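You operate a simulated robot arm through the tools that you are given. There is no shell and no other tool. Be economical: measure what you need, move in short steps, check, and stop when the job is done.

You run a simulated robot arm. Do the job below in one go: nothing can be reset, and whatever is moved stays where it is left.

TASK
Save the reading, unload the FORM console, cover its seat and switch it off.
Fine: disc on the purple mat; take the lid from the red CAPS bin; leave the red handle free.

The check looks at the end state, three seconds after you hand in, the way a careful person would. Anything else that was tipped, shoved, dropped, spilled or broken makes it a failure. A push-on lid holds only when it is set on centred and level and pressed home; a screw cap is set on level and turned clockwise until tight.

THE ROBOT
A 6-joint arm with a two-finger parallel gripper, fixed in place. Base frame: the origin is at the foot of the arm, x ahead of it, y to its left, z up. Readings come in mm, degrees, newtons and seconds.
Its first joint turns from -72.0 to 72.0 degrees. Payload 0.65 kg.
The TCP is the grasp point between the finger pads, 25 mm short of the fingertips. In the tool frame z runs along the fingers and y along their closing line. The gripper opens to 76 mm. The fingers are 18 mm wide and 10 mm thick; the gripper's body (36 by 78 mm) begins 45 mm behind the TCP.
Orientation is that of the tool frame in the base frame, as a unit quaternion [x, y, z, w]. With the fingers straight down and closing along the base's y, the tool's x points along the base's -x, its y along +y and its z along -z.

THE INTERFACE
- The arm moves only by the tool play_rows. Its argument "plan" is a list of rows, each a list of 7 numbers: the shift along the tool's x, y, z in units of 250 mm (1.0 is 250 mm), then the turn, a rotation vector about the tool's x, y, z in units of 180 degrees (1.0 is 180 degrees), then the opening in per cent of the stroke, from 0 (shut) to 100 (fully open). In form: [[tx, ty, tz, ax, ay, az, hand], ...]. A call has 1 to 8 rows; each row is the pose to reach, as a shift and turn from the pose commanded when the call began, along the tool's axes at that moment. A call with a number of a shift or a turn outside -1 to 1 is refused whole. Rows are played at 5 a second. More than 50 mm and 8.6 degrees between two rows, or a gripper value outside its range, and nothing of the call is played. Where a pose cannot be reached the arm comes as near as it can. A force on the tool above 50 N (or 10 N above the force at the start of the call, whichever is more), or a blocked arm, ends the call early, and 0.2 s more pass. Each finger travels about 108 mm/s and halts on what it meets, pressing with about 40 N; the grip force reading is that of the motor and also rises with nothing between the fingers. The clock runs only during rows and for 0.2 s after the last one: add rows that repeat a pose to give the fingers time. It gives the time, the measured TCP pose, the force on the tool (base axes), the opening and the grip force at its end, in the units of the frame above (readings bear some noise), and new pictures: "show" is both (left out), scene, wrist or none.
- Cameras (640 x 400 px; columns grow to the right, rows downward): "scene" is fixed at [64, 282, 395.9]; the picture's right is [-0.66, -0.75, 0.00], its down [-0.48, 0.42, -0.77] and it looks along [0.58, -0.51, -0.63] (base axes); focal length 214 px, centre (320, 200). "wrist" rides on the gripper at [58, 11, -81] in the tool frame; the picture's right is [-0.18, 0.98, 0.00], its down [-0.75, -0.14, -0.64] and it looks along [-0.63, -0.12, 0.77] (tool axes); focal length 243 px, centre (320, 200). There is no depth. A picture from a camera that has moved, and an enlarged one, comes with that camera's place and axes in the base frame and with its lens.
- close_up(camera, box): a new picture of the part [left, top, right, bottom] of that camera's present view, enlarged. No time passes.
- job_done(): hands the job in; it is judged then, once.

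Go step by step. Nothing tells you positions but the pictures and the camera data: compare them with the known pose of the tool, close in by small moves and look again before you grip or let go. The budget is 120 turns and 170 pictures, counting those below and the enlarged ones. Unless the task says otherwise, let go and move clear before handing in, and close with one line.

The tools are called after "Request:" by a JSON object that holds its "api" and its "payload". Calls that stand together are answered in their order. play_rows: Moves the arm, as the interface text tells. Its arguments: {"type":"object","properties":{"plan":{"type":"array","items":{"type":"array","items":{"type":"number"}}},"show":{"type":"string","enum":["both","scene","wrist","none"]}},"required":["plan"]} The other tools are called the same way: close_up (camera, box) takes an enlarged picture of a part of a camera's view; job_done () hands the job in.

At the start:

```text
time: 0.0
ee_pos: [235.5, -48.5, 384.9]
ee_rot: [0.0, 1.0, 0.0, 0.0]
wrist_force: [0.3, 0.0, 0.1]
opening: 76.0
grip_force: 0.2
```

scene: 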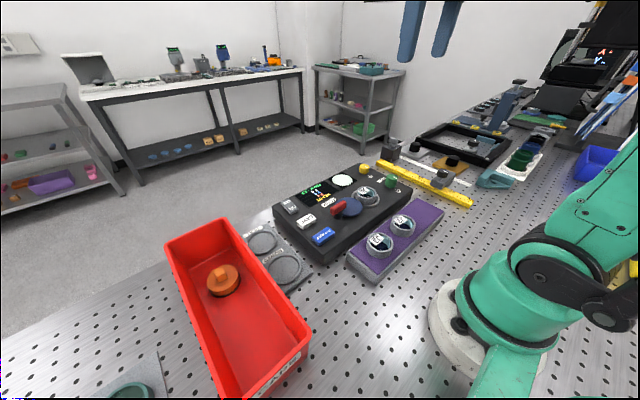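
wrist: 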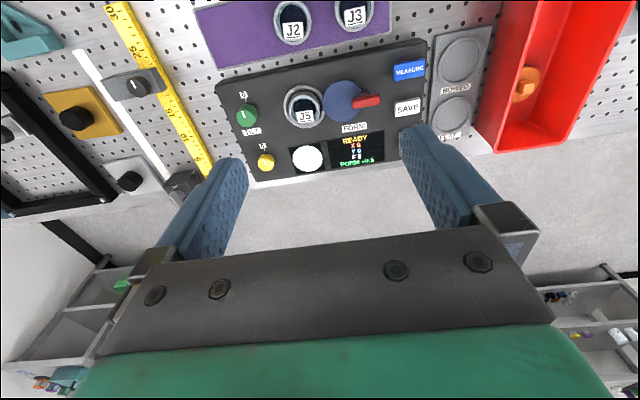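

I see a dark console with a display, buttons, a disc J5 in a seat, a purple mat with J2 and J3, and a red bin with an orange lid. I'll take enlarged views first.

Request:
{"api": "close_up", "payload": {"camera": "wrist", "box": [200, 0, 440, 190]}}

Request:
{"api": "close_up", "payload": {"camera": "scene", "box": [260, 140, 460, 290]}}

Request:
{"api": "close_up", "payload": {"camera": "scene", "box": [150, 200, 330, 400]}}

```text
2.11 times, centred on (320, 95) of wrist
camera zoom: at [177.3, -38.6, 466.2], right [0.18, 0.98, 0.0], down [0.75, -0.14, 0.64], along [0.63, -0.12, -0.77], focal length 511 px, centre (320, 421)
```

zoom: 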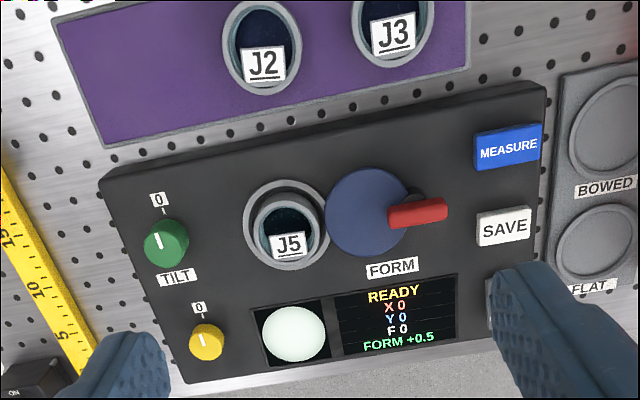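

```text
2.67 times, centred on (360, 215) of scene
camera zoom: at [64.0, 282.0, 395.9], right [-0.66, -0.75, 0.0], down [-0.48, 0.42, -0.77], along [0.58, -0.51, -0.63], focal length 572 px, centre (213, 160)
```

zoom: 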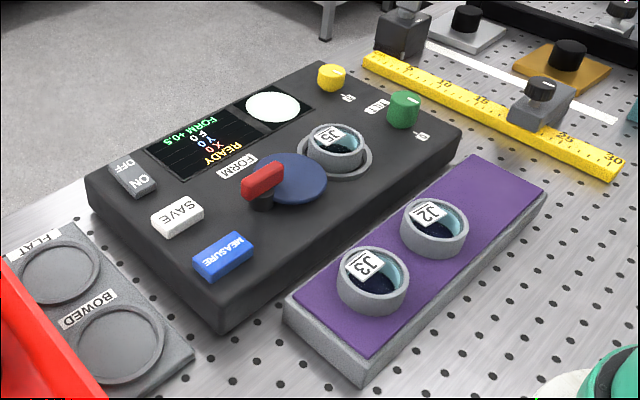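

```text
2.00 times, centred on (240, 300) of scene
camera zoom: at [64.0, 282.0, 395.9], right [-0.66, -0.75, 0.0], down [-0.48, 0.42, -0.77], along [0.58, -0.51, -0.63], focal length 429 px, centre (480, 0)
```

zoom: 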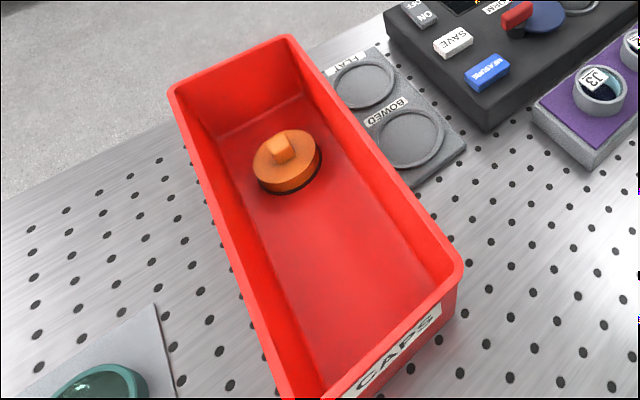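

The console spans roughly x 290–400, y −150 to 100, with its top near z 40–50. I'll move lower over it to measure it better.

Request:
{"api": "play_rows", "payload": {"plan": [[0.047, 0.037, 0.18, 0, 0, 0, 100], [0.094, 0.075, 0.36, 0, 0, 0, 100], [0.14, 0.112, 0.54, 0, 0, 0, 100], [0.14, 0.112, 0.54, 0, 0, 0, 100]]}}

```text
time: 1.0
ee_pos: [200.2, -20.7, 250.1]
ee_rot: [0.001, 1.0, -0.001, 0.0]
wrist_force: [-0.1, 0.6, -0.6]
opening: 76.1
grip_force: 0.0
camera wrist: at [142.1, -11.2, 332.3], right [0.18, 0.98, 0.0], down [0.75, -0.14, 0.64], along [0.63, -0.12, -0.77], focal length 243 px, centre (320, 200)
```

scene: 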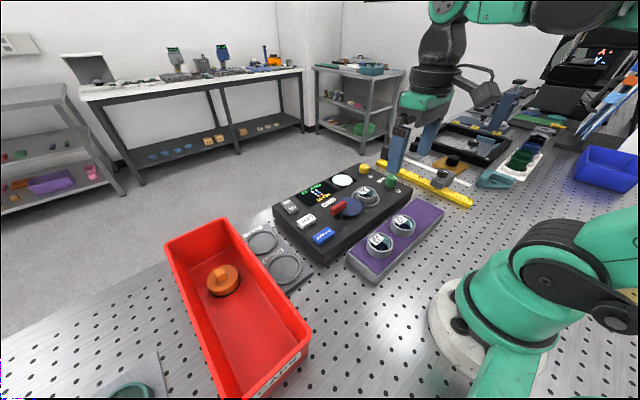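
wrist: 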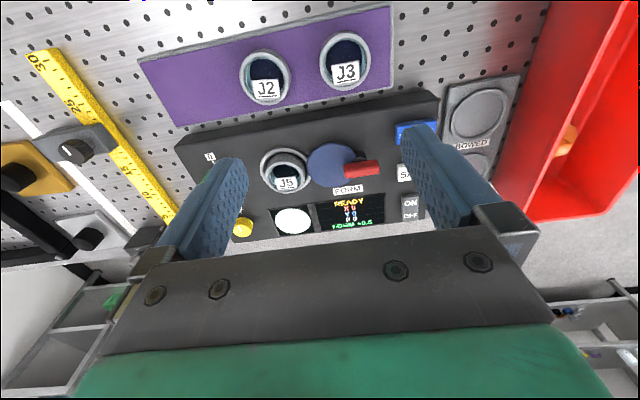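

Request:
{"api": "close_up", "payload": {"camera": "wrist", "box": [220, 70, 460, 240]}}

Request:
{"api": "close_up", "payload": {"camera": "wrist", "box": [130, 0, 410, 140]}}

Request:
{"api": "close_up", "payload": {"camera": "scene", "box": [310, 150, 430, 230]}}

```text
2.35 times, centred on (340, 155) of wrist
camera zoom: at [142.1, -11.2, 332.3], right [0.18, 0.98, 0.0], down [0.75, -0.14, 0.64], along [0.63, -0.12, -0.77], focal length 571 px, centre (273, 306)
```

zoom: 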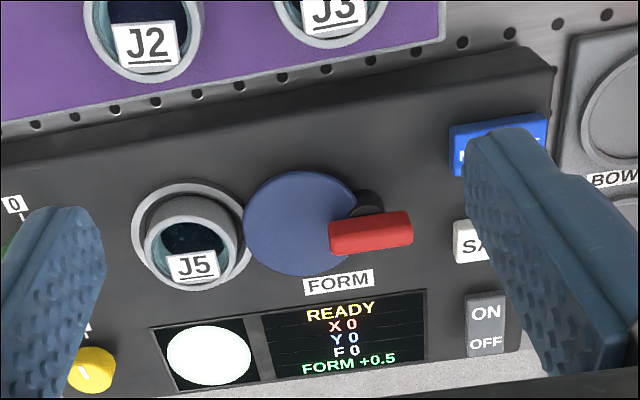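

```text
2.29 times, centred on (270, 70) of wrist
camera zoom: at [142.1, -11.2, 332.3], right [0.18, 0.98, 0.0], down [0.75, -0.14, 0.64], along [0.63, -0.12, -0.77], focal length 555 px, centre (434, 497)
```

zoom: 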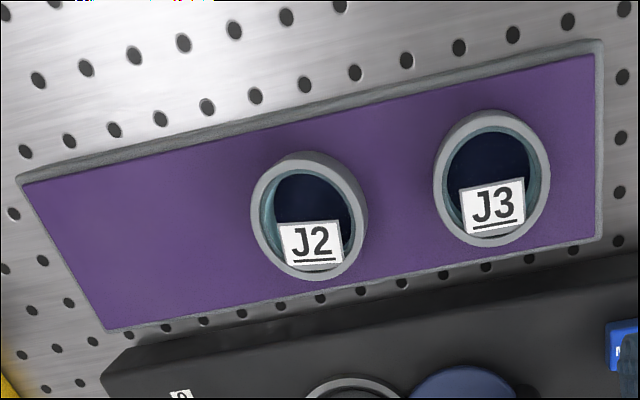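

```text
5.00 times, centred on (370, 190) of scene
camera zoom: at [64.0, 282.0, 395.9], right [-0.66, -0.75, 0.0], down [-0.48, 0.42, -0.77], along [0.58, -0.51, -0.63], focal length 1072 px, centre (70, 250)
```

zoom: 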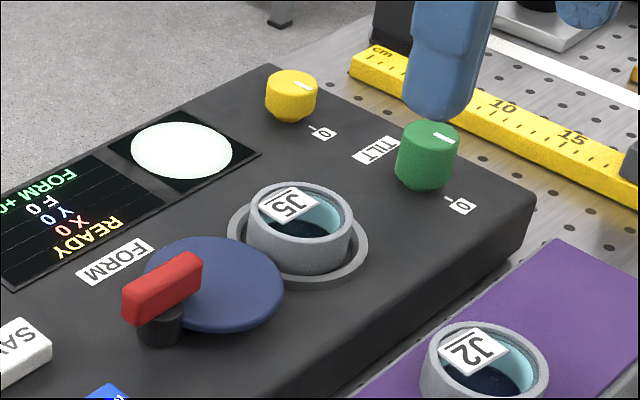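

The disc sits near (311, −92) with the console top at about z 45, and the mat's free place is near (200, −168). I'll move with closed fingers to above SAVE, estimated at (344, 76).

Request:
{"api": "play_rows", "payload": {"plan": [[-0.115, 0.077, 0.088, 0, 0, 0, 0], [-0.23, 0.154, 0.176, 0, 0, 0, 0], [-0.345, 0.231, 0.264, 0, 0, 0, 0], [-0.46, 0.309, 0.352, 0, 0, 0, 0], [-0.574, 0.386, 0.44, 0, 0, 0, 0], [-0.574, 0.386, 0.44, 0, 0, 0, 0]]}}

Request:
{"api": "close_up", "payload": {"camera": "wrist", "box": [220, 80, 420, 240]}}

Request:
{"api": "close_up", "payload": {"camera": "scene", "box": [250, 130, 400, 250]}}

```text
time: 2.4
ee_pos: [343.4, 75.2, 140.3]
ee_rot: [0.0, 1.0, -0.001, -0.001]
wrist_force: [-0.2, 0.5, -0.5]
opening: 0.2
grip_force: 23.3
camera wrist: at [285.2, 85.7, 222.5], right [0.18, 0.98, 0.0], down [0.75, -0.14, 0.64], along [0.63, -0.12, -0.77], focal length 243 px, centre (320, 200)
```

scene: 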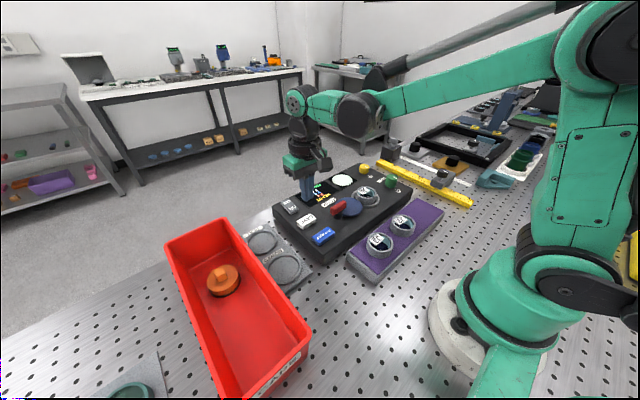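
wrist: 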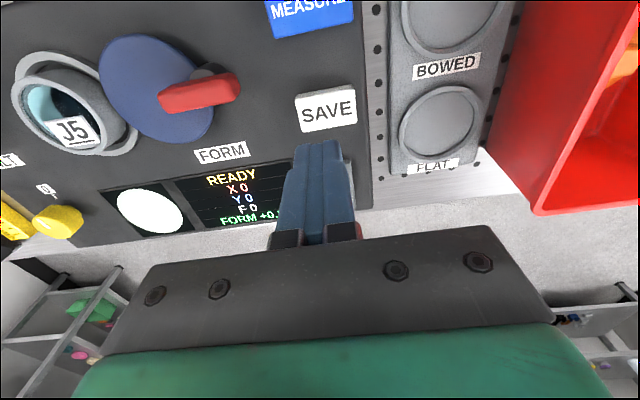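

```text
2.50 times, centred on (320, 160) of wrist
camera zoom: at [285.2, 85.7, 222.5], right [0.18, 0.98, 0.0], down [0.75, -0.14, 0.64], along [0.63, -0.12, -0.77], focal length 606 px, centre (320, 300)
```

zoom: 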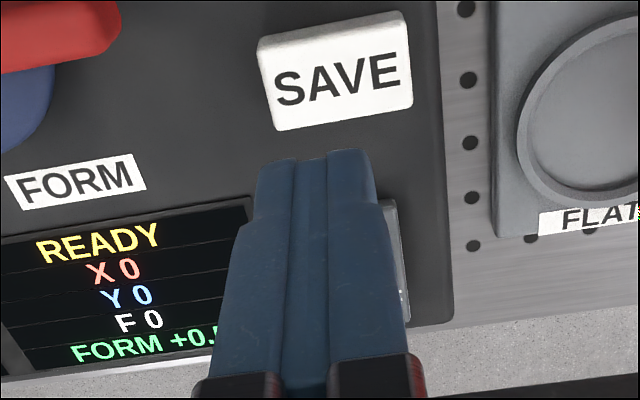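

```text
3.33 times, centred on (325, 190) of scene
camera zoom: at [64.0, 282.0, 395.9], right [-0.66, -0.75, 0.0], down [-0.48, 0.42, -0.77], along [0.58, -0.51, -0.63], focal length 715 px, centre (303, 233)
```

zoom: 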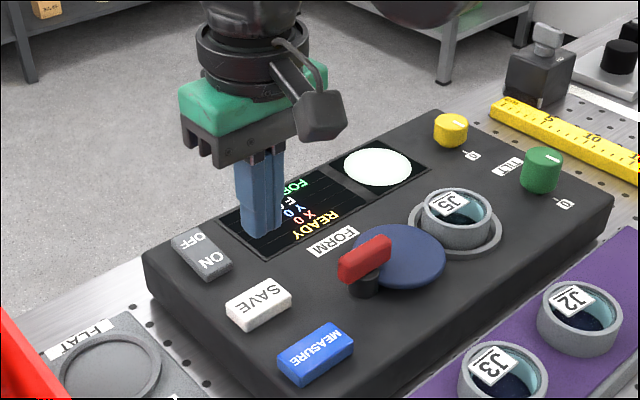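

SAVE is at about (345, 77), just below the fingertips. I'll descend to just above it.

Request:
{"api": "play_rows", "payload": {"plan": [[-0.005, 0.007, 0.12, 0, 0, 0, 0], [-0.005, 0.007, 0.228, 0, 0, 0, 0], [-0.005, 0.007, 0.228, 0, 0, 0, 0]], "show": "wrist"}}

Request:
{"api": "close_up", "payload": {"camera": "scene", "box": [270, 160, 390, 240]}}

```text
time: 3.2
ee_pos: [344.9, 77.3, 83.3]
ee_rot: [0.001, 1.0, 0.0, 0.0]
wrist_force: [-1.0, 1.0, 0.2]
opening: 0.0
grip_force: 23.7
camera wrist: at [287.7, 87.7, 164.4], right [0.18, 0.98, 0.0], down [0.75, -0.14, 0.64], along [0.63, -0.12, -0.77], focal length 243 px, centre (320, 200)
```

wrist: 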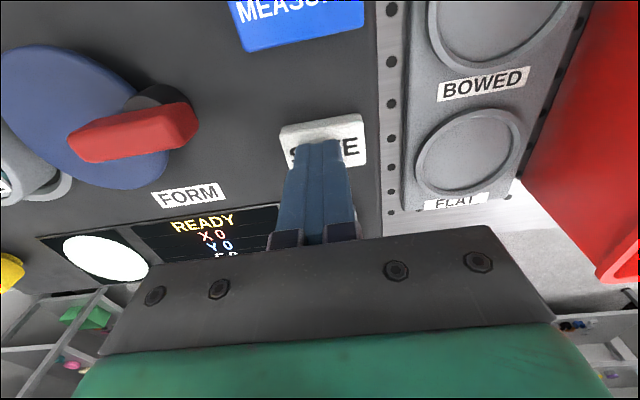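

```text
5.00 times, centred on (330, 200) of scene
camera zoom: at [64.0, 282.0, 395.9], right [-0.66, -0.75, 0.0], down [-0.48, 0.42, -0.77], along [0.58, -0.51, -0.63], focal length 1072 px, centre (270, 200)
```

zoom: 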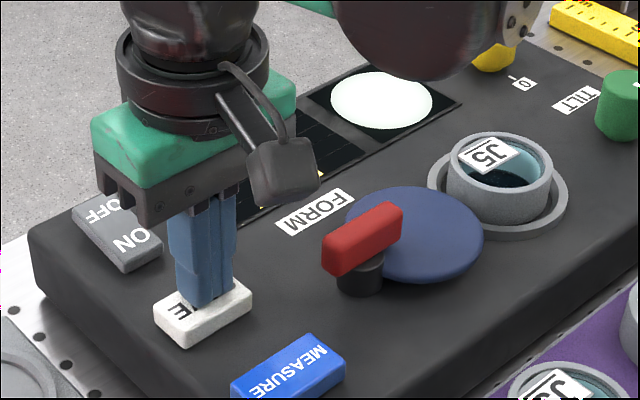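

The tips are a few millimetres above the button and slightly to its far side. I'll press down gently in small steps.

Request:
{"api": "play_rows", "payload": {"plan": [[0.012, 0, 0, 0, 0, 0, 0], [0.012, 0, 0.008, 0, 0, 0, 0], [0.012, 0, 0.016, 0, 0, 0, 0], [0.012, 0, 0.024, 0, 0, 0, 0], [0.012, 0, 0.028, 0, 0, 0, 0]], "show": "wrist"}}

```text
time: 4.4
ee_pos: [342.4, 78.4, 75.6]
ee_rot: [-0.001, 1.0, -0.001, 0.0]
wrist_force: [-3.0, 0.4, 18.6]
opening: 0.1
grip_force: 23.3
camera wrist: at [284.1, 88.1, 156.8], right [0.18, 0.98, 0.0], down [0.75, -0.14, 0.64], along [0.63, -0.12, -0.77], focal length 243 px, centre (320, 200)
```

wrist: 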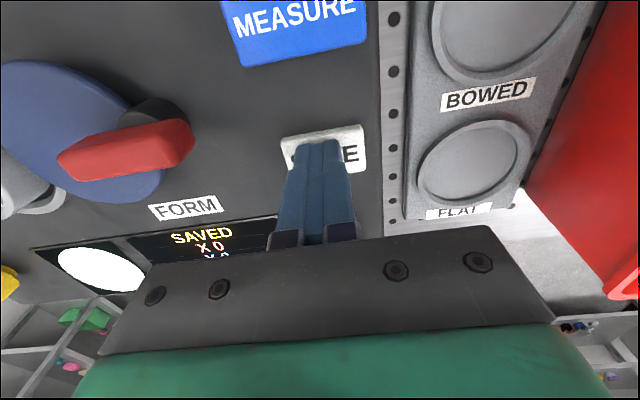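

The display now reads SAVED. Next I'll lift, move over disc J5 and turn the gripper so the fingers close along x, clear of the blue plate.

Request:
{"api": "play_rows", "payload": {"plan": [[0.0, 0, -0.19, 0, 0, 0, 0], [0, 0, -0.38, 0, 0, 0, 0], [0.025, -0.15, -0.4, 0, 0, 0.047, 100], [0.05, -0.3, -0.4, 0, 0, 0.094, 100], [0.075, -0.45, -0.4, 0, 0, 0.141, 100], [0.1, -0.6, -0.4, 0, 0, 0.188, 100], [0.125, -0.68, -0.4, 0, 0, 0.235, 100], [0.125, -0.68, -0.4, 0, 0, 0.282, 100]], "show": "none"}}

Request:
{"api": "play_rows", "payload": {"plan": [[0, 0, 0, 0, 0, 0.047, 100], [0, 0, 0, 0, 0, 0.094, 100], [0, 0, 0, 0, 0, 0.141, 100], [0, 0, 0, 0, 0, 0.188, 100], [0, 0, 0, 0, 0, 0.218, 100], [0, 0, 0, 0, 0, 0.218, 100]]}}

Request:
{"api": "close_up", "payload": {"camera": "wrist", "box": [200, 60, 440, 220]}}

Request:
{"api": "close_up", "payload": {"camera": "scene", "box": [310, 130, 430, 230]}}

```text
time: 6.2
ee_pos: [310.0, -92.4, 176.6]
ee_rot: [0.431, 0.903, 0.001, -0.001]
wrist_force: [0.9, 0.0, 0.4]
opening: 76.3
grip_force: 0.2
```

```text
time: 7.6
ee_pos: [311.3, -92.8, 175.8]
ee_rot: [0.708, 0.707, 0.0, 0.0]
wrist_force: [-0.4, -0.2, 0.1]
opening: 75.8
grip_force: 0.1
camera wrist: at [322.1, -35.2, 257.4], right [0.98, -0.18, 0.0], down [-0.14, -0.75, 0.64], along [-0.12, -0.63, -0.77], focal length 243 px, centre (320, 200)
```

scene: 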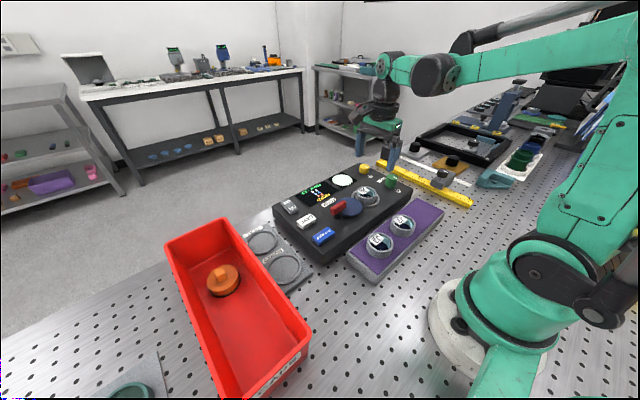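
wrist: 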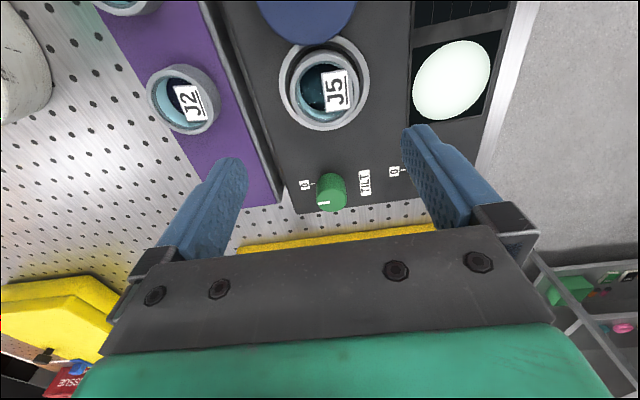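

```text
2.50 times, centred on (320, 140) of wrist
camera zoom: at [322.1, -35.2, 257.4], right [0.98, -0.18, 0.0], down [-0.14, -0.75, 0.64], along [-0.12, -0.63, -0.77], focal length 606 px, centre (320, 350)
```

zoom: 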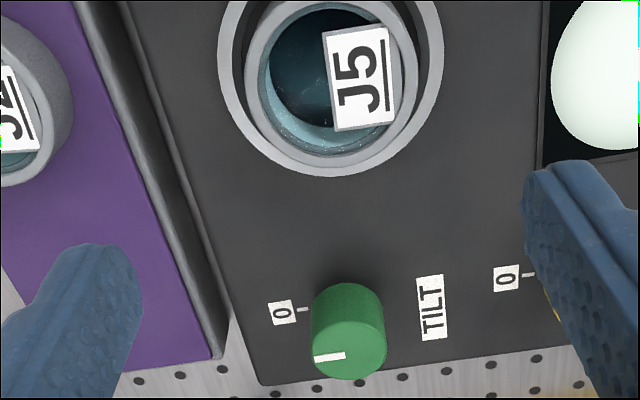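

```text
4.00 times, centred on (370, 180) of scene
camera zoom: at [64.0, 282.0, 395.9], right [-0.66, -0.75, 0.0], down [-0.48, 0.42, -0.77], along [0.58, -0.51, -0.63], focal length 858 px, centre (120, 280)
```

zoom: 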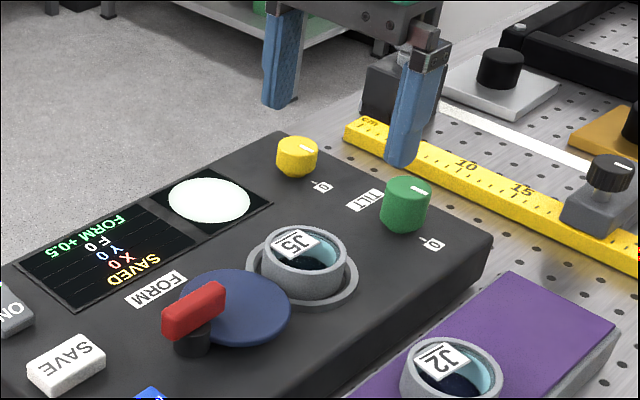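

SAVED is confirmed, and J5 is near (315, −90). I'll lower to just above it and check the centring.

Request:
{"api": "play_rows", "payload": {"plan": [[0.005, 0.007, 0.14, 0, 0, 0, 100], [0.011, 0.015, 0.26, 0, 0, 0, 100], [0.011, 0.015, 0.26, 0, 0, 0, 100]], "show": "wrist"}}

Request:
{"api": "close_up", "payload": {"camera": "scene", "box": [310, 130, 430, 230]}}

```text
time: 8.4
ee_pos: [316.1, -88.2, 111.6]
ee_rot: [0.707, 0.707, 0.001, 0.0]
wrist_force: [-0.3, -0.2, -0.6]
opening: 75.9
grip_force: 0.0
camera wrist: at [326.7, -32.3, 193.3], right [0.98, -0.18, 0.0], down [-0.14, -0.75, 0.64], along [-0.12, -0.63, -0.77], focal length 243 px, centre (320, 200)
```

wrist: 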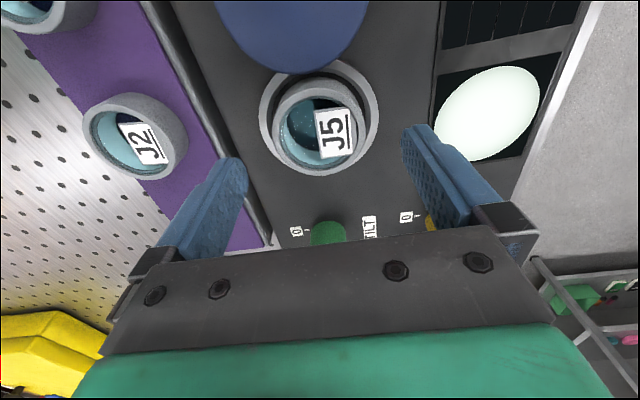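

```text
4.00 times, centred on (370, 180) of scene
camera zoom: at [64.0, 282.0, 395.9], right [-0.66, -0.75, 0.0], down [-0.48, 0.42, -0.77], along [0.58, -0.51, -0.63], focal length 858 px, centre (120, 280)
```

zoom: 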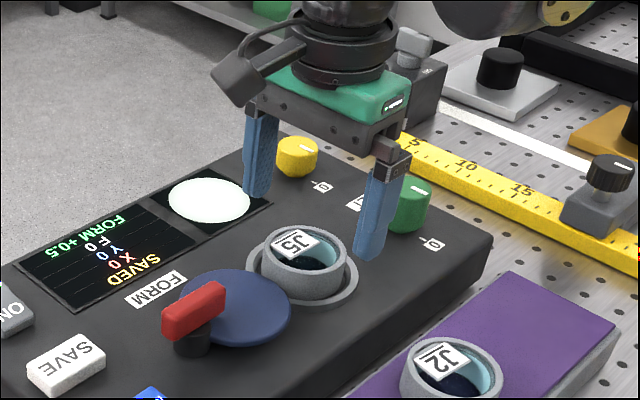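

The disc is centred between the fingers. I'll descend so the tips are beside it.

Request:
{"api": "play_rows", "payload": {"plan": [[0.003, 0, 0.06, 0, 0, 0, 100], [0.003, 0, 0.1, 0, 0, 0, 100], [0.003, 0, 0.124, 0, 0, 0, 100], [0.003, 0, 0.124, 0, 0, 0, 100]], "show": "wrist"}}

Request:
{"api": "close_up", "payload": {"camera": "scene", "box": [320, 140, 420, 220]}}

```text
time: 9.4
ee_pos: [315.6, -87.5, 79.2]
ee_rot: [0.707, 0.707, 0.0, 0.001]
wrist_force: [0.0, 0.4, 0.2]
opening: 75.8
grip_force: 0.1
camera wrist: at [326.0, -30.9, 161.3], right [0.98, -0.18, 0.0], down [-0.14, -0.75, 0.64], along [-0.12, -0.63, -0.77], focal length 243 px, centre (320, 200)
```

wrist: 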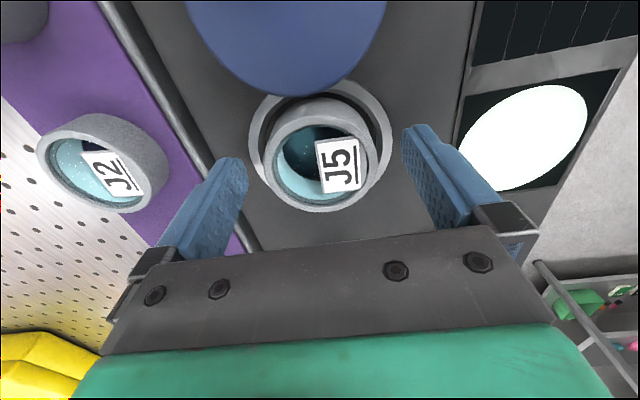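

```text
5.00 times, centred on (370, 180) of scene
camera zoom: at [64.0, 282.0, 395.9], right [-0.66, -0.75, 0.0], down [-0.48, 0.42, -0.77], along [0.58, -0.51, -0.63], focal length 1072 px, centre (70, 300)
```

zoom: 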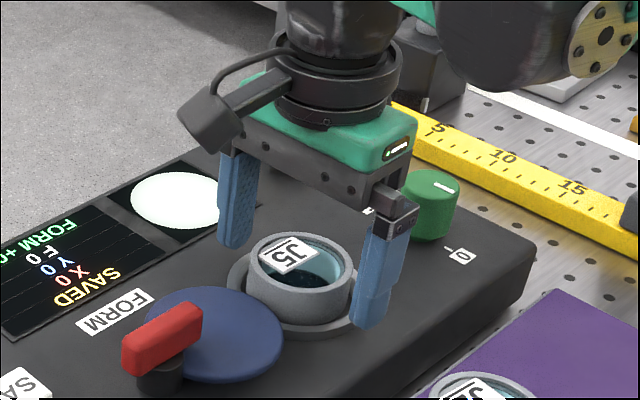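

The fingers straddle the disc. I'll go 3 mm lower, then close.

Request:
{"api": "play_rows", "payload": {"plan": [[0, -0.003, 0.012, 0, 0, 0, 100], [0, -0.003, 0.012, 0, 0, 0, 80], [0, -0.003, 0.012, 0, 0, 0, 60], [0, -0.003, 0.012, 0, 0, 0, 50], [0, -0.003, 0.012, 0, 0, 0, 50]], "show": "wrist"}}

Request:
{"api": "close_up", "payload": {"camera": "scene", "box": [320, 140, 420, 220]}}

```text
time: 10.6
ee_pos: [315.3, -87.3, 77.3]
ee_rot: [0.707, 0.707, 0.001, 0.0]
wrist_force: [12.3, -2.3, -0.2]
opening: 50.5
grip_force: 39.6
camera wrist: at [325.5, -31.1, 158.0], right [0.98, -0.18, 0.0], down [-0.14, -0.75, 0.64], along [-0.12, -0.63, -0.77], focal length 243 px, centre (320, 200)
```

wrist: 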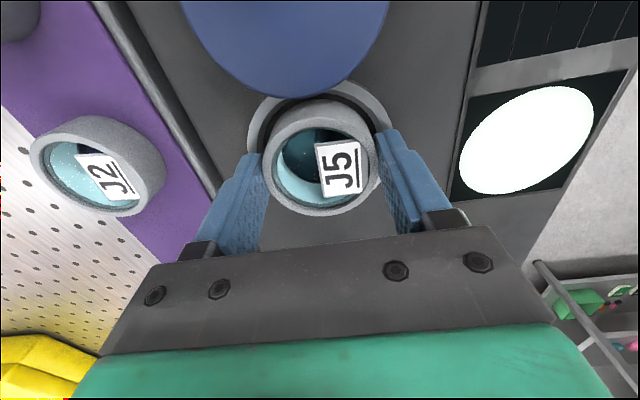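

```text
5.00 times, centred on (370, 180) of scene
camera zoom: at [64.0, 282.0, 395.9], right [-0.66, -0.75, 0.0], down [-0.48, 0.42, -0.77], along [0.58, -0.51, -0.63], focal length 1072 px, centre (70, 300)
```

zoom: 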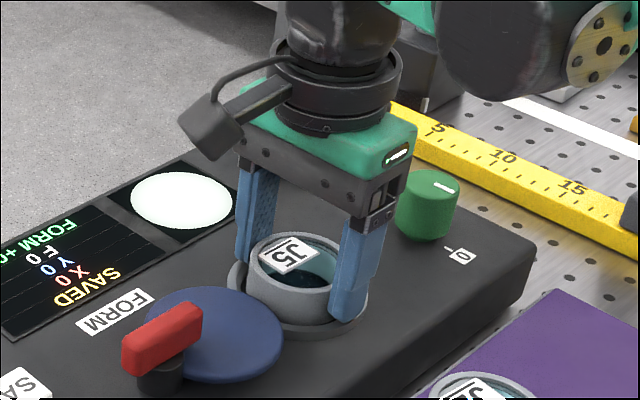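

Gripped at 50.5 mm. There is a 12 N side load, so I'll ease it by 1 mm and lift straight up.

Request:
{"api": "play_rows", "payload": {"plan": [[0, 0.004, 0, 0, 0, 0, 45], [0, 0.004, -0.02, 0, 0, 0, 45], [0, 0.004, -0.06, 0, 0, 0, 45], [0, 0.004, -0.12, 0, 0, 0, 45], [0, 0.004, -0.2, 0, 0, 0, 45], [0, 0.004, -0.2, 0, 0, 0, 45]]}}

Request:
{"api": "close_up", "payload": {"camera": "scene", "box": [310, 110, 430, 210]}}

```text
time: 12.0
ee_pos: [314.9, -87.7, 128.0]
ee_rot: [0.707, 0.707, 0.0, 0.0]
wrist_force: [-0.1, 0.4, -0.6]
opening: 34.4
grip_force: 0.1
camera wrist: at [326.3, -30.6, 208.9], right [0.98, -0.18, 0.0], down [-0.14, -0.75, 0.64], along [-0.12, -0.63, -0.77], focal length 243 px, centre (320, 200)
```

scene: 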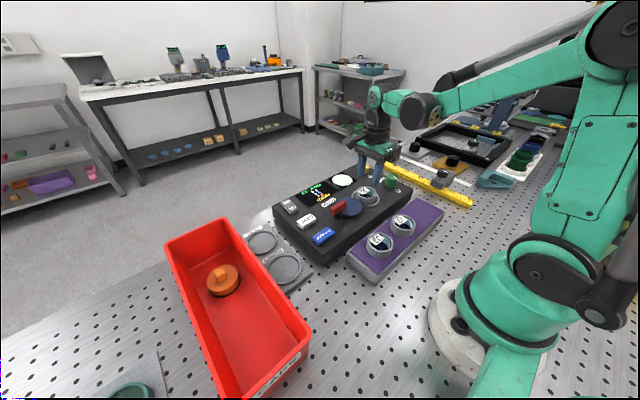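
wrist: 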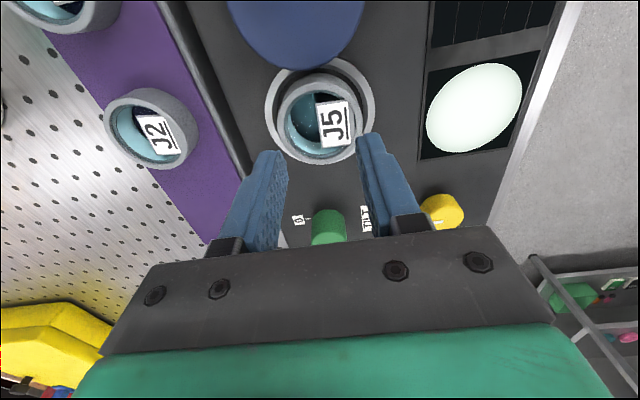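

```text
4.00 times, centred on (370, 160) of scene
camera zoom: at [64.0, 282.0, 395.9], right [-0.66, -0.75, 0.0], down [-0.48, 0.42, -0.77], along [0.58, -0.51, -0.63], focal length 858 px, centre (120, 360)
```

zoom: 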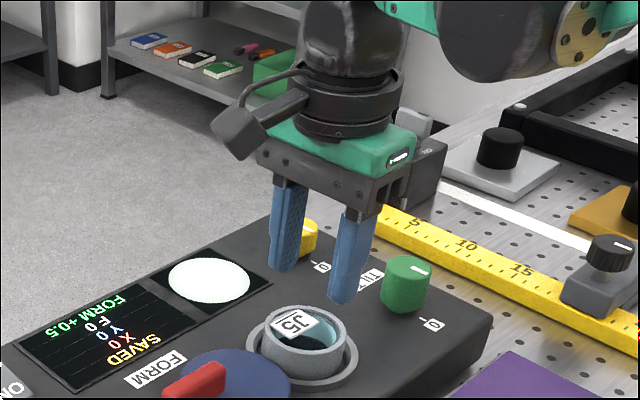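

The disc slipped out and stayed in its seat, so something may be holding it. The blue plate looks like an eccentric cam on the red handle's post; I'll look closer.

Request:
{"api": "close_up", "payload": {"camera": "wrist", "box": [240, 0, 400, 170]}}

Request:
{"api": "close_up", "payload": {"camera": "scene", "box": [325, 175, 395, 225]}}

```text
2.35 times, centred on (320, 85) of wrist
camera zoom: at [326.3, -30.6, 208.9], right [0.98, -0.18, 0.0], down [-0.14, -0.75, 0.64], along [-0.12, -0.63, -0.77], focal length 571 px, centre (320, 471)
```

zoom: 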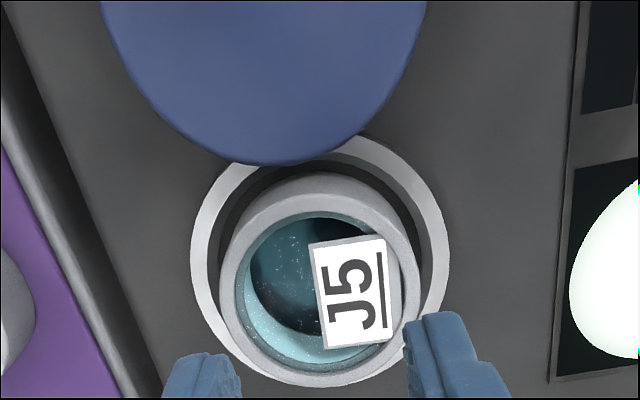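

```text
8.00 times, centred on (360, 200) of scene
camera zoom: at [64.0, 282.0, 395.9], right [-0.66, -0.75, 0.0], down [-0.48, 0.42, -0.77], along [0.58, -0.51, -0.63], focal length 1716 px, centre (0, 200)
```

zoom: 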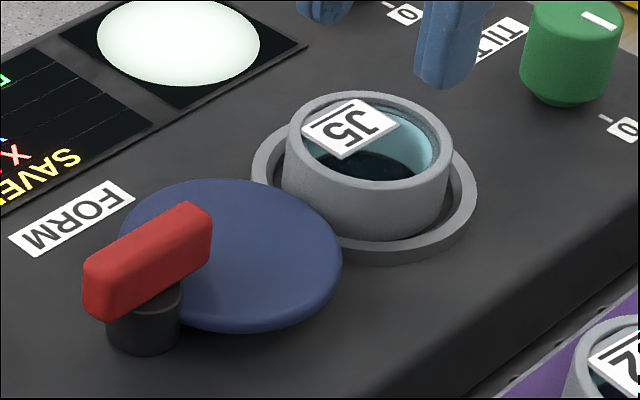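

I'll test by gripping a little deeper, lifting only 3 mm and reading the force.

Request:
{"api": "play_rows", "payload": {"plan": [[0, 0, 0, 0, 0, 0, 100], [0, 0, 0.1, 0, 0, 0, 100], [0, 0, 0.18, 0, 0, 0, 100], [0, 0, 0.208, 0, 0, 0, 100], [0, 0, 0.208, 0, 0, 0, 60], [0, 0, 0.208, 0, 0, 0, 20], [0, 0, 0.208, 0, 0, 0, 20]], "show": "none"}}

Request:
{"api": "play_rows", "payload": {"plan": [[0, 0, -0.004, 0, 0, 0, 20], [0, 0, -0.008, 0, 0, 0, 20], [0, 0, -0.012, 0, 0, 0, 20]], "show": "wrist"}}

```text
time: 13.6
ee_pos: [314.6, -86.9, 75.8]
ee_rot: [0.707, 0.707, 0.0, 0.0]
wrist_force: [-2.2, 3.0, 27.5]
opening: 69.5
grip_force: 44.8
```

```text
time: 14.3
ee_pos: [314.7, -88.1, 76.1]
ee_rot: [0.707, 0.707, 0.0, -0.001]
wrist_force: [2.9, -1.3, -15.0]
opening: 69.6
grip_force: 45.1
stopped in row 3: the force on the tool passed its limit (the readings are from after the stop); the commanded pose is now the measured one
camera wrist: at [326.0, -30.4, 157.0], right [0.98, -0.18, 0.0], down [-0.14, -0.75, 0.64], along [-0.12, -0.63, -0.77], focal length 243 px, centre (320, 200)
```

wrist: 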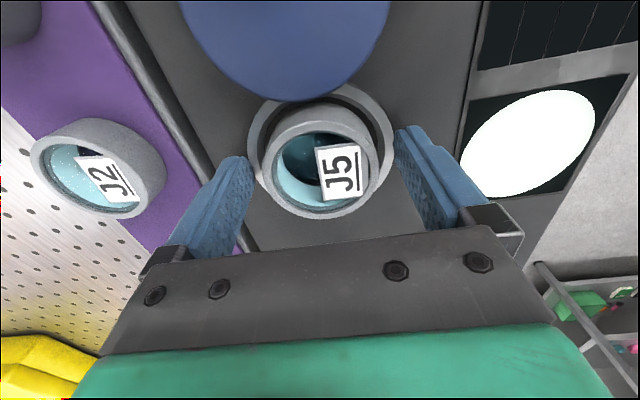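

That lower height caught the seat's ring instead. I'll open, rise to 78 mm and repeat the small-lift test on the disc itself.

Request:
{"api": "play_rows", "payload": {"plan": [[0, 0, 0, 0, 0, 0, 100], [0, 0, 0, 0, 0, 0, 100], [0, 0, -0.008, 0, 0, 0, 100], [0, 0, -0.008, 0, 0, 0, 60], [0, 0, -0.008, 0, 0, 0, 20], [0, 0, -0.008, 0, 0, 0, 20]], "show": "none"}}

Request:
{"api": "play_rows", "payload": {"plan": [[0, 0, -0.004, 0, 0, 0, 20], [0, 0, -0.008, 0, 0, 0, 20], [0, 0, -0.012, 0, 0, 0, 20]], "show": "wrist"}}

```text
time: 15.7
ee_pos: [315.0, -87.4, 78.5]
ee_rot: [0.706, 0.708, 0.001, 0.0]
wrist_force: [4.2, -0.1, -1.8]
opening: 50.6
grip_force: 39.8
```

```text
time: 16.5
ee_pos: [315.2, -87.7, 80.5]
ee_rot: [0.706, 0.708, 0.0, -0.001]
wrist_force: [4.8, -3.4, -21.7]
opening: 50.3
grip_force: 39.8
camera wrist: at [326.0, -30.2, 162.1], right [0.98, -0.18, 0.0], down [-0.14, -0.75, 0.64], along [-0.12, -0.63, -0.77], focal length 243 px, centre (320, 200)
```

wrist: 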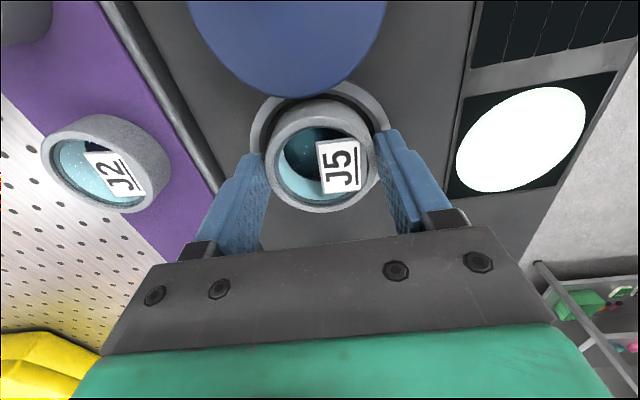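

The disc resists while held, so it is clamped. The blue plate is an eccentric cam on the red handle's post at about (310, 9). I'll open, rise and inspect the handle from above.

Request:
{"api": "play_rows", "payload": {"plan": [[0, 0, 0, 0, 0, 0, 60], [0, 0, 0, 0, 0, 0, 100], [0, 0, -0.14, 0, 0, 0, 100], [0, 0, -0.3, 0, 0, 0, 100], [0.19, -0.008, -0.3, 0, 0, 0, 100], [0.38, -0.016, -0.3, 0, 0, 0, 100], [0.38, -0.016, -0.3, 0, 0, 0, 100]], "show": "wrist"}}

Request:
{"api": "close_up", "payload": {"camera": "scene", "box": [310, 165, 410, 235]}}

```text
time: 18.1
ee_pos: [309.1, 6.2, 153.7]
ee_rot: [0.706, 0.708, -0.001, -0.001]
wrist_force: [0.3, -0.6, 0.5]
opening: 76.0
grip_force: 0.0
camera wrist: at [320.4, 63.1, 235.7], right [0.98, -0.18, 0.0], down [-0.14, -0.75, 0.64], along [-0.12, -0.63, -0.77], focal length 243 px, centre (320, 200)
```

wrist: 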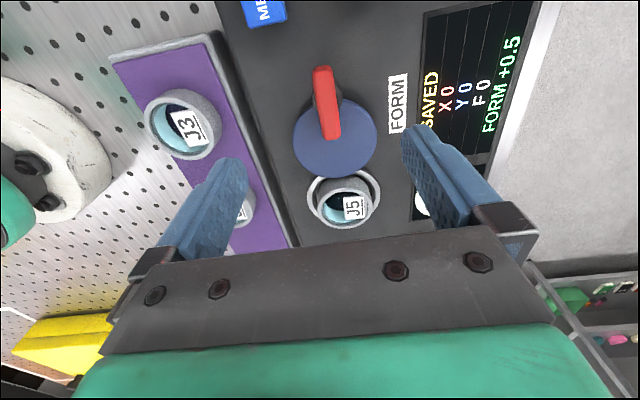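

```text
5.71 times, centred on (360, 200) of scene
camera zoom: at [64.0, 282.0, 395.9], right [-0.66, -0.75, 0.0], down [-0.48, 0.42, -0.77], along [0.58, -0.51, -0.63], focal length 1226 px, centre (91, 200)
```

zoom: 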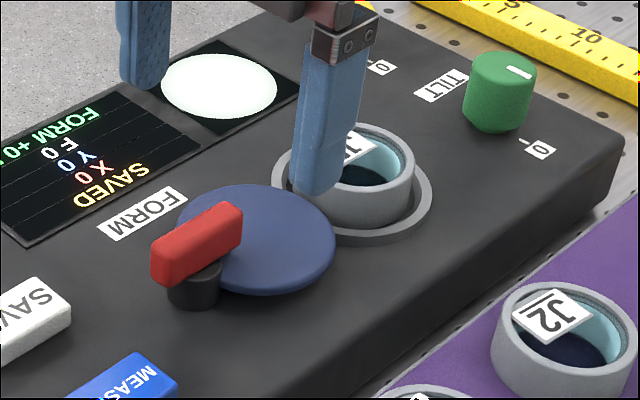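

Request:
{"api": "close_up", "payload": {"camera": "wrist", "box": [260, 50, 420, 240]}}

```text
2.11 times, centred on (340, 145) of wrist
camera zoom: at [320.4, 63.1, 235.7], right [0.98, -0.18, 0.0], down [-0.14, -0.75, 0.64], along [-0.12, -0.63, -0.77], focal length 511 px, centre (278, 316)
```

zoom: 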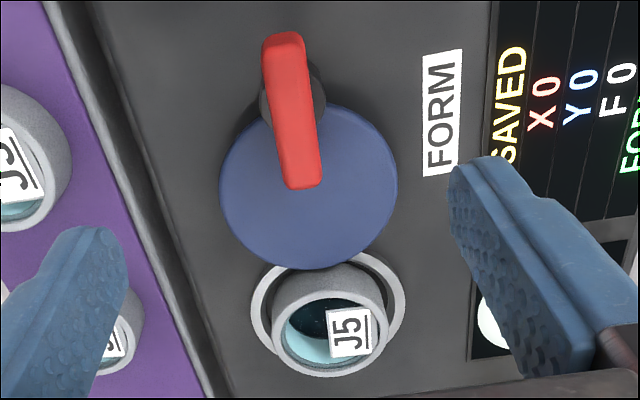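

The bar runs along y, centred near (315, 12), right over its post. I'll lower above it with the fingers straddling it in x.

Request:
{"api": "play_rows", "payload": {"plan": [[0.012, 0.01, 0.1, 0, 0, 0, 80], [0.023, 0.018, 0.18, 0, 0, 0, 60], [0.023, 0.018, 0.18, 0, 0, 0, 60]], "show": "wrist"}}

Request:
{"api": "close_up", "payload": {"camera": "scene", "box": [300, 155, 400, 225]}}

Request:
{"api": "close_up", "payload": {"camera": "wrist", "box": [220, 60, 420, 220]}}

```text
time: 18.9
ee_pos: [314.8, 10.7, 110.5]
ee_rot: [0.706, 0.708, 0.0, -0.001]
wrist_force: [-0.4, -0.1, -0.2]
opening: 45.8
grip_force: 0.1
camera wrist: at [325.9, 67.7, 191.8], right [0.98, -0.18, 0.0], down [-0.14, -0.75, 0.64], along [-0.12, -0.63, -0.77], focal length 243 px, centre (320, 200)
```

wrist: 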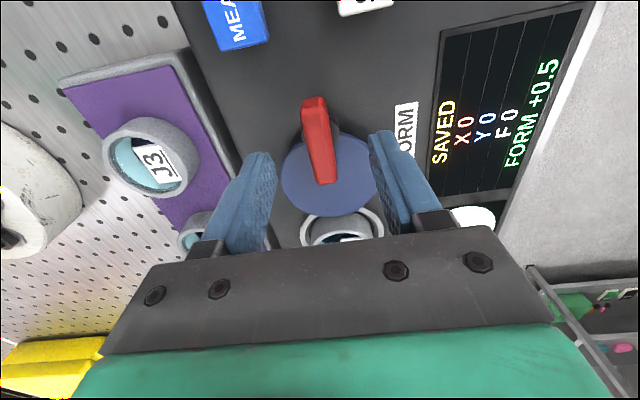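

```text
5.71 times, centred on (350, 190) of scene
camera zoom: at [64.0, 282.0, 395.9], right [-0.66, -0.75, 0.0], down [-0.48, 0.42, -0.77], along [0.58, -0.51, -0.63], focal length 1226 px, centre (149, 257)
```

zoom: 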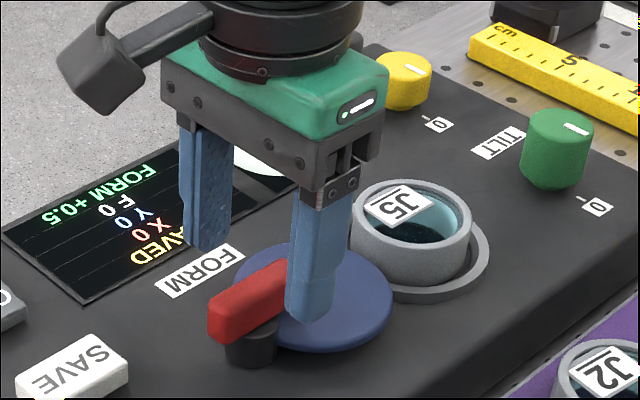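

```text
2.50 times, centred on (320, 140) of wrist
camera zoom: at [325.9, 67.7, 191.8], right [0.98, -0.18, 0.0], down [-0.14, -0.75, 0.64], along [-0.12, -0.63, -0.77], focal length 606 px, centre (320, 350)
```

zoom: 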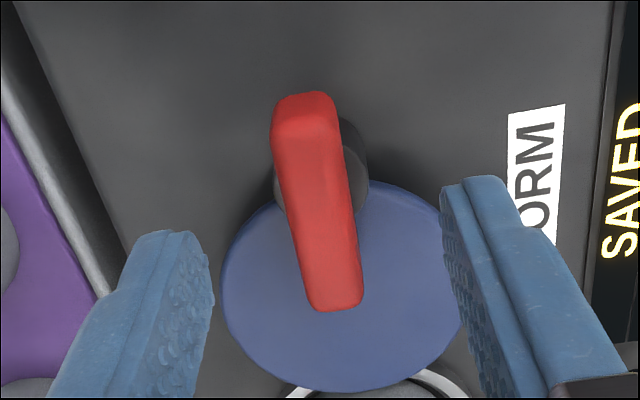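

I'll lower the fingers around the bar, keeping the tips just above the blue plate.

Request:
{"api": "play_rows", "payload": {"plan": [[0.003, 0, 0.04, 0, 0, 0, 60], [0.003, 0, 0.076, 0, 0, 0, 50], [0.003, 0, 0.076, 0, 0, 0, 50]], "show": "wrist"}}

Request:
{"api": "close_up", "payload": {"camera": "scene", "box": [310, 165, 390, 225]}}

Request:
{"api": "close_up", "payload": {"camera": "wrist", "box": [220, 60, 420, 220]}}

```text
time: 19.7
ee_pos: [315.5, 12.5, 91.8]
ee_rot: [0.706, 0.708, 0.0, -0.001]
wrist_force: [0.0, 0.5, 0.1]
opening: 37.9
grip_force: 0.1
camera wrist: at [325.7, 70.2, 173.1], right [0.98, -0.18, 0.0], down [-0.14, -0.75, 0.64], along [-0.12, -0.63, -0.77], focal length 243 px, centre (320, 200)
```

wrist: 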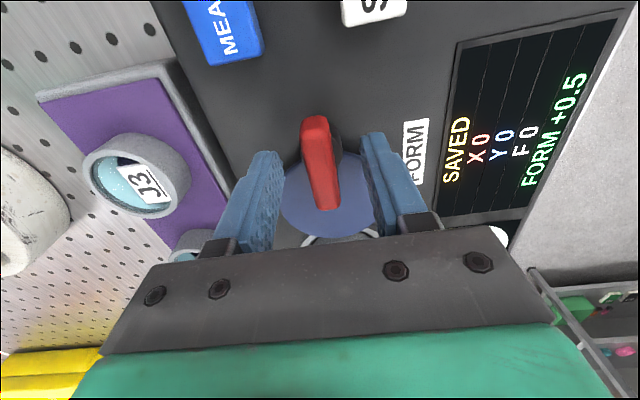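

```text
6.67 times, centred on (350, 195) of scene
camera zoom: at [64.0, 282.0, 395.9], right [-0.66, -0.75, 0.0], down [-0.48, 0.42, -0.77], along [0.58, -0.51, -0.63], focal length 1430 px, centre (120, 233)
```

zoom: 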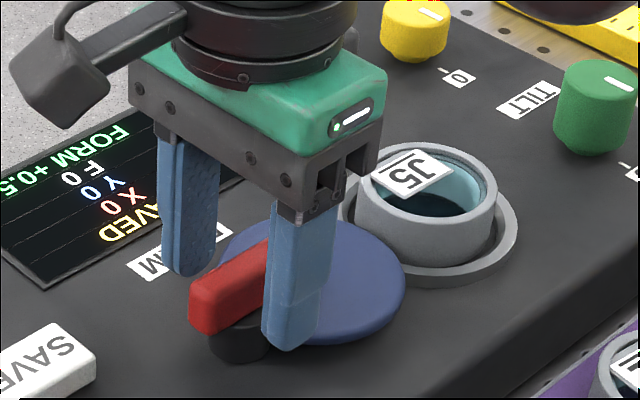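

```text
2.50 times, centred on (320, 140) of wrist
camera zoom: at [325.7, 70.2, 173.1], right [0.98, -0.18, 0.0], down [-0.14, -0.75, 0.64], along [-0.12, -0.63, -0.77], focal length 606 px, centre (320, 350)
```

zoom: 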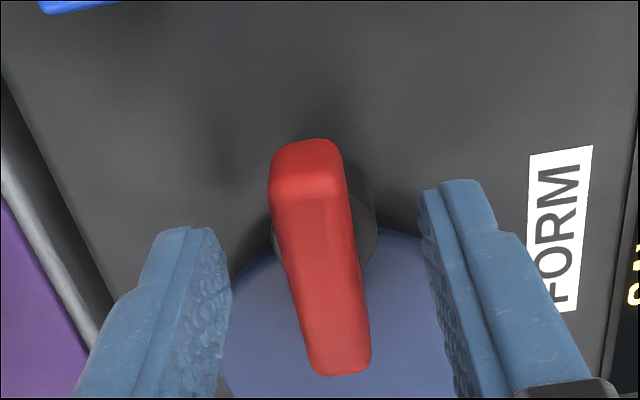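

The grip is centred on the bar. I'll close on it.

Request:
{"api": "play_rows", "payload": {"plan": [[0, 0, 0.004, 0, 0, 0, 30], [0, 0, 0.004, 0, 0, 0, 5], [0, 0, 0.004, 0, 0, 0, 5], [0, 0, 0.004, 0, 0, 0, 5]], "show": "wrist"}}

Request:
{"api": "close_up", "payload": {"camera": "scene", "box": [310, 165, 390, 225]}}

```text
time: 20.7
ee_pos: [314.8, 12.7, 90.7]
ee_rot: [0.706, 0.708, 0.0, -0.001]
wrist_force: [7.5, -2.0, -1.4]
opening: 12.9
grip_force: 33.1
camera wrist: at [325.8, 70.6, 172.6], right [0.98, -0.18, 0.0], down [-0.14, -0.75, 0.64], along [-0.12, -0.63, -0.77], focal length 243 px, centre (320, 200)
```

wrist: 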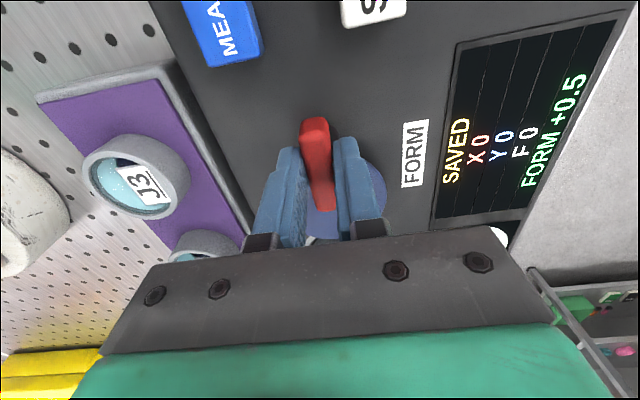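

```text
6.67 times, centred on (350, 195) of scene
camera zoom: at [64.0, 282.0, 395.9], right [-0.66, -0.75, 0.0], down [-0.48, 0.42, -0.77], along [0.58, -0.51, -0.63], focal length 1430 px, centre (120, 233)
```

zoom: 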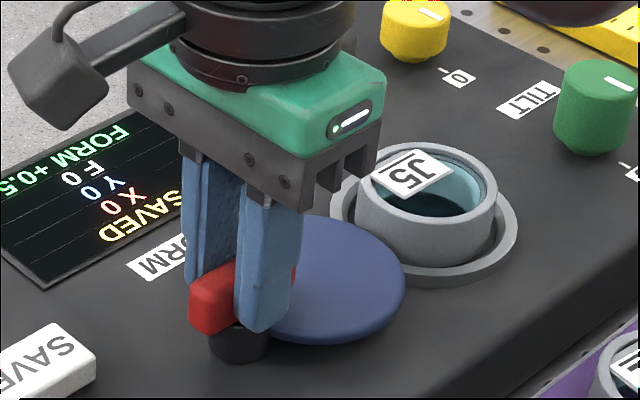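

I have the bar (12.9 mm wide). I'll try a small counter-clockwise turn and see whether the cam follows.

Request:
{"api": "play_rows", "payload": {"plan": [[0, 0, 0, 0, 0, -0.03, 5], [0, 0, 0, 0, 0, -0.06, 5], [0, 0, 0, 0, 0, -0.09, 5]], "show": "wrist"}}

Request:
{"api": "close_up", "payload": {"camera": "scene", "box": [310, 165, 390, 225]}}

```text
time: 21.5
ee_pos: [314.8, 13.6, 89.8]
ee_rot: [0.6, 0.8, -0.001, -0.001]
wrist_force: [1.5, -4.9, 14.1]
opening: 18.1
grip_force: 35.7
camera wrist: at [309.3, 71.5, 172.3], right [1.0, 0.1, 0.0], down [0.08, -0.76, 0.64], along [0.06, -0.64, -0.77], focal length 243 px, centre (320, 200)
```

wrist: 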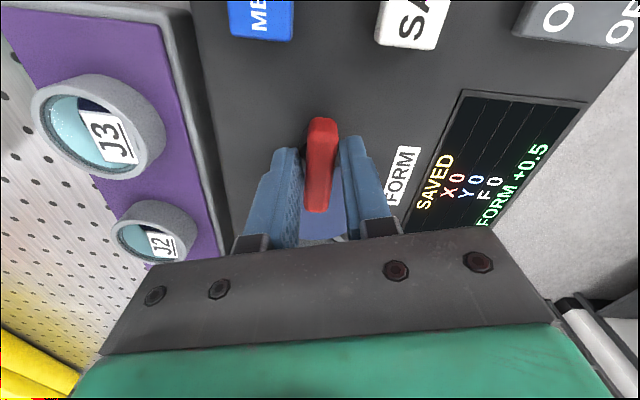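

```text
6.67 times, centred on (350, 195) of scene
camera zoom: at [64.0, 282.0, 395.9], right [-0.66, -0.75, 0.0], down [-0.48, 0.42, -0.77], along [0.58, -0.51, -0.63], focal length 1430 px, centre (120, 233)
```

zoom: 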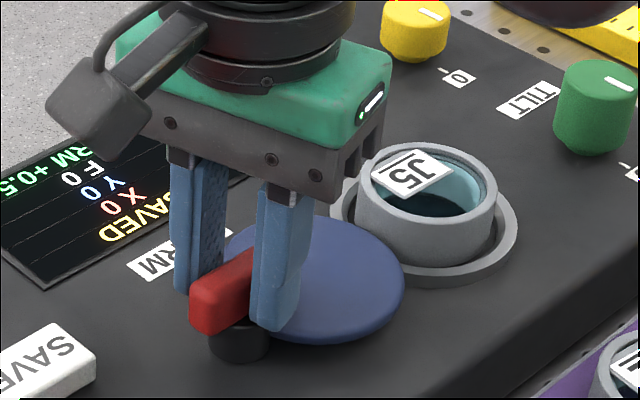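

The bar did not follow; it meets a stop or is stiff that way. I'll turn back and try clockwise.

Request:
{"api": "play_rows", "payload": {"plan": [[0, 0, 0, 0, 0, 0.03, 5], [0, 0, 0, 0, 0, 0.06, 5], [0, 0, 0, 0, 0, 0.09, 5], [0, 0, 0, 0, 0, 0.12, 5], [0, 0, 0, 0, 0, 0.15, 5], [0, 0, 0, 0, 0, 0.18, 5]], "show": "wrist"}}

Request:
{"api": "close_up", "payload": {"camera": "scene", "box": [310, 165, 390, 225]}}

```text
time: 22.9
ee_pos: [316.1, 14.0, 91.3]
ee_rot: [0.8, 0.6, 0.001, -0.001]
wrist_force: [3.2, 0.2, -24.0]
opening: 12.8
grip_force: 32.7
camera wrist: at [342.8, 65.4, 172.7], right [0.89, -0.45, 0.0], down [-0.35, -0.68, 0.64], along [-0.29, -0.57, -0.77], focal length 243 px, centre (320, 200)
```

wrist: 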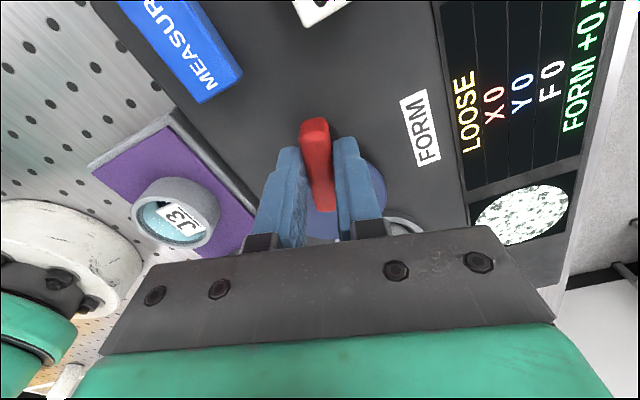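

```text
6.67 times, centred on (350, 195) of scene
camera zoom: at [64.1, 282.0, 395.8], right [-0.66, -0.75, 0.0], down [-0.48, 0.42, -0.77], along [0.58, -0.51, -0.63], focal length 1430 px, centre (120, 233)
```

zoom: 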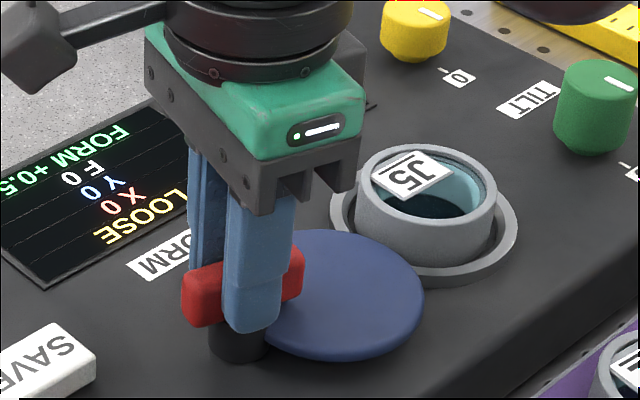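

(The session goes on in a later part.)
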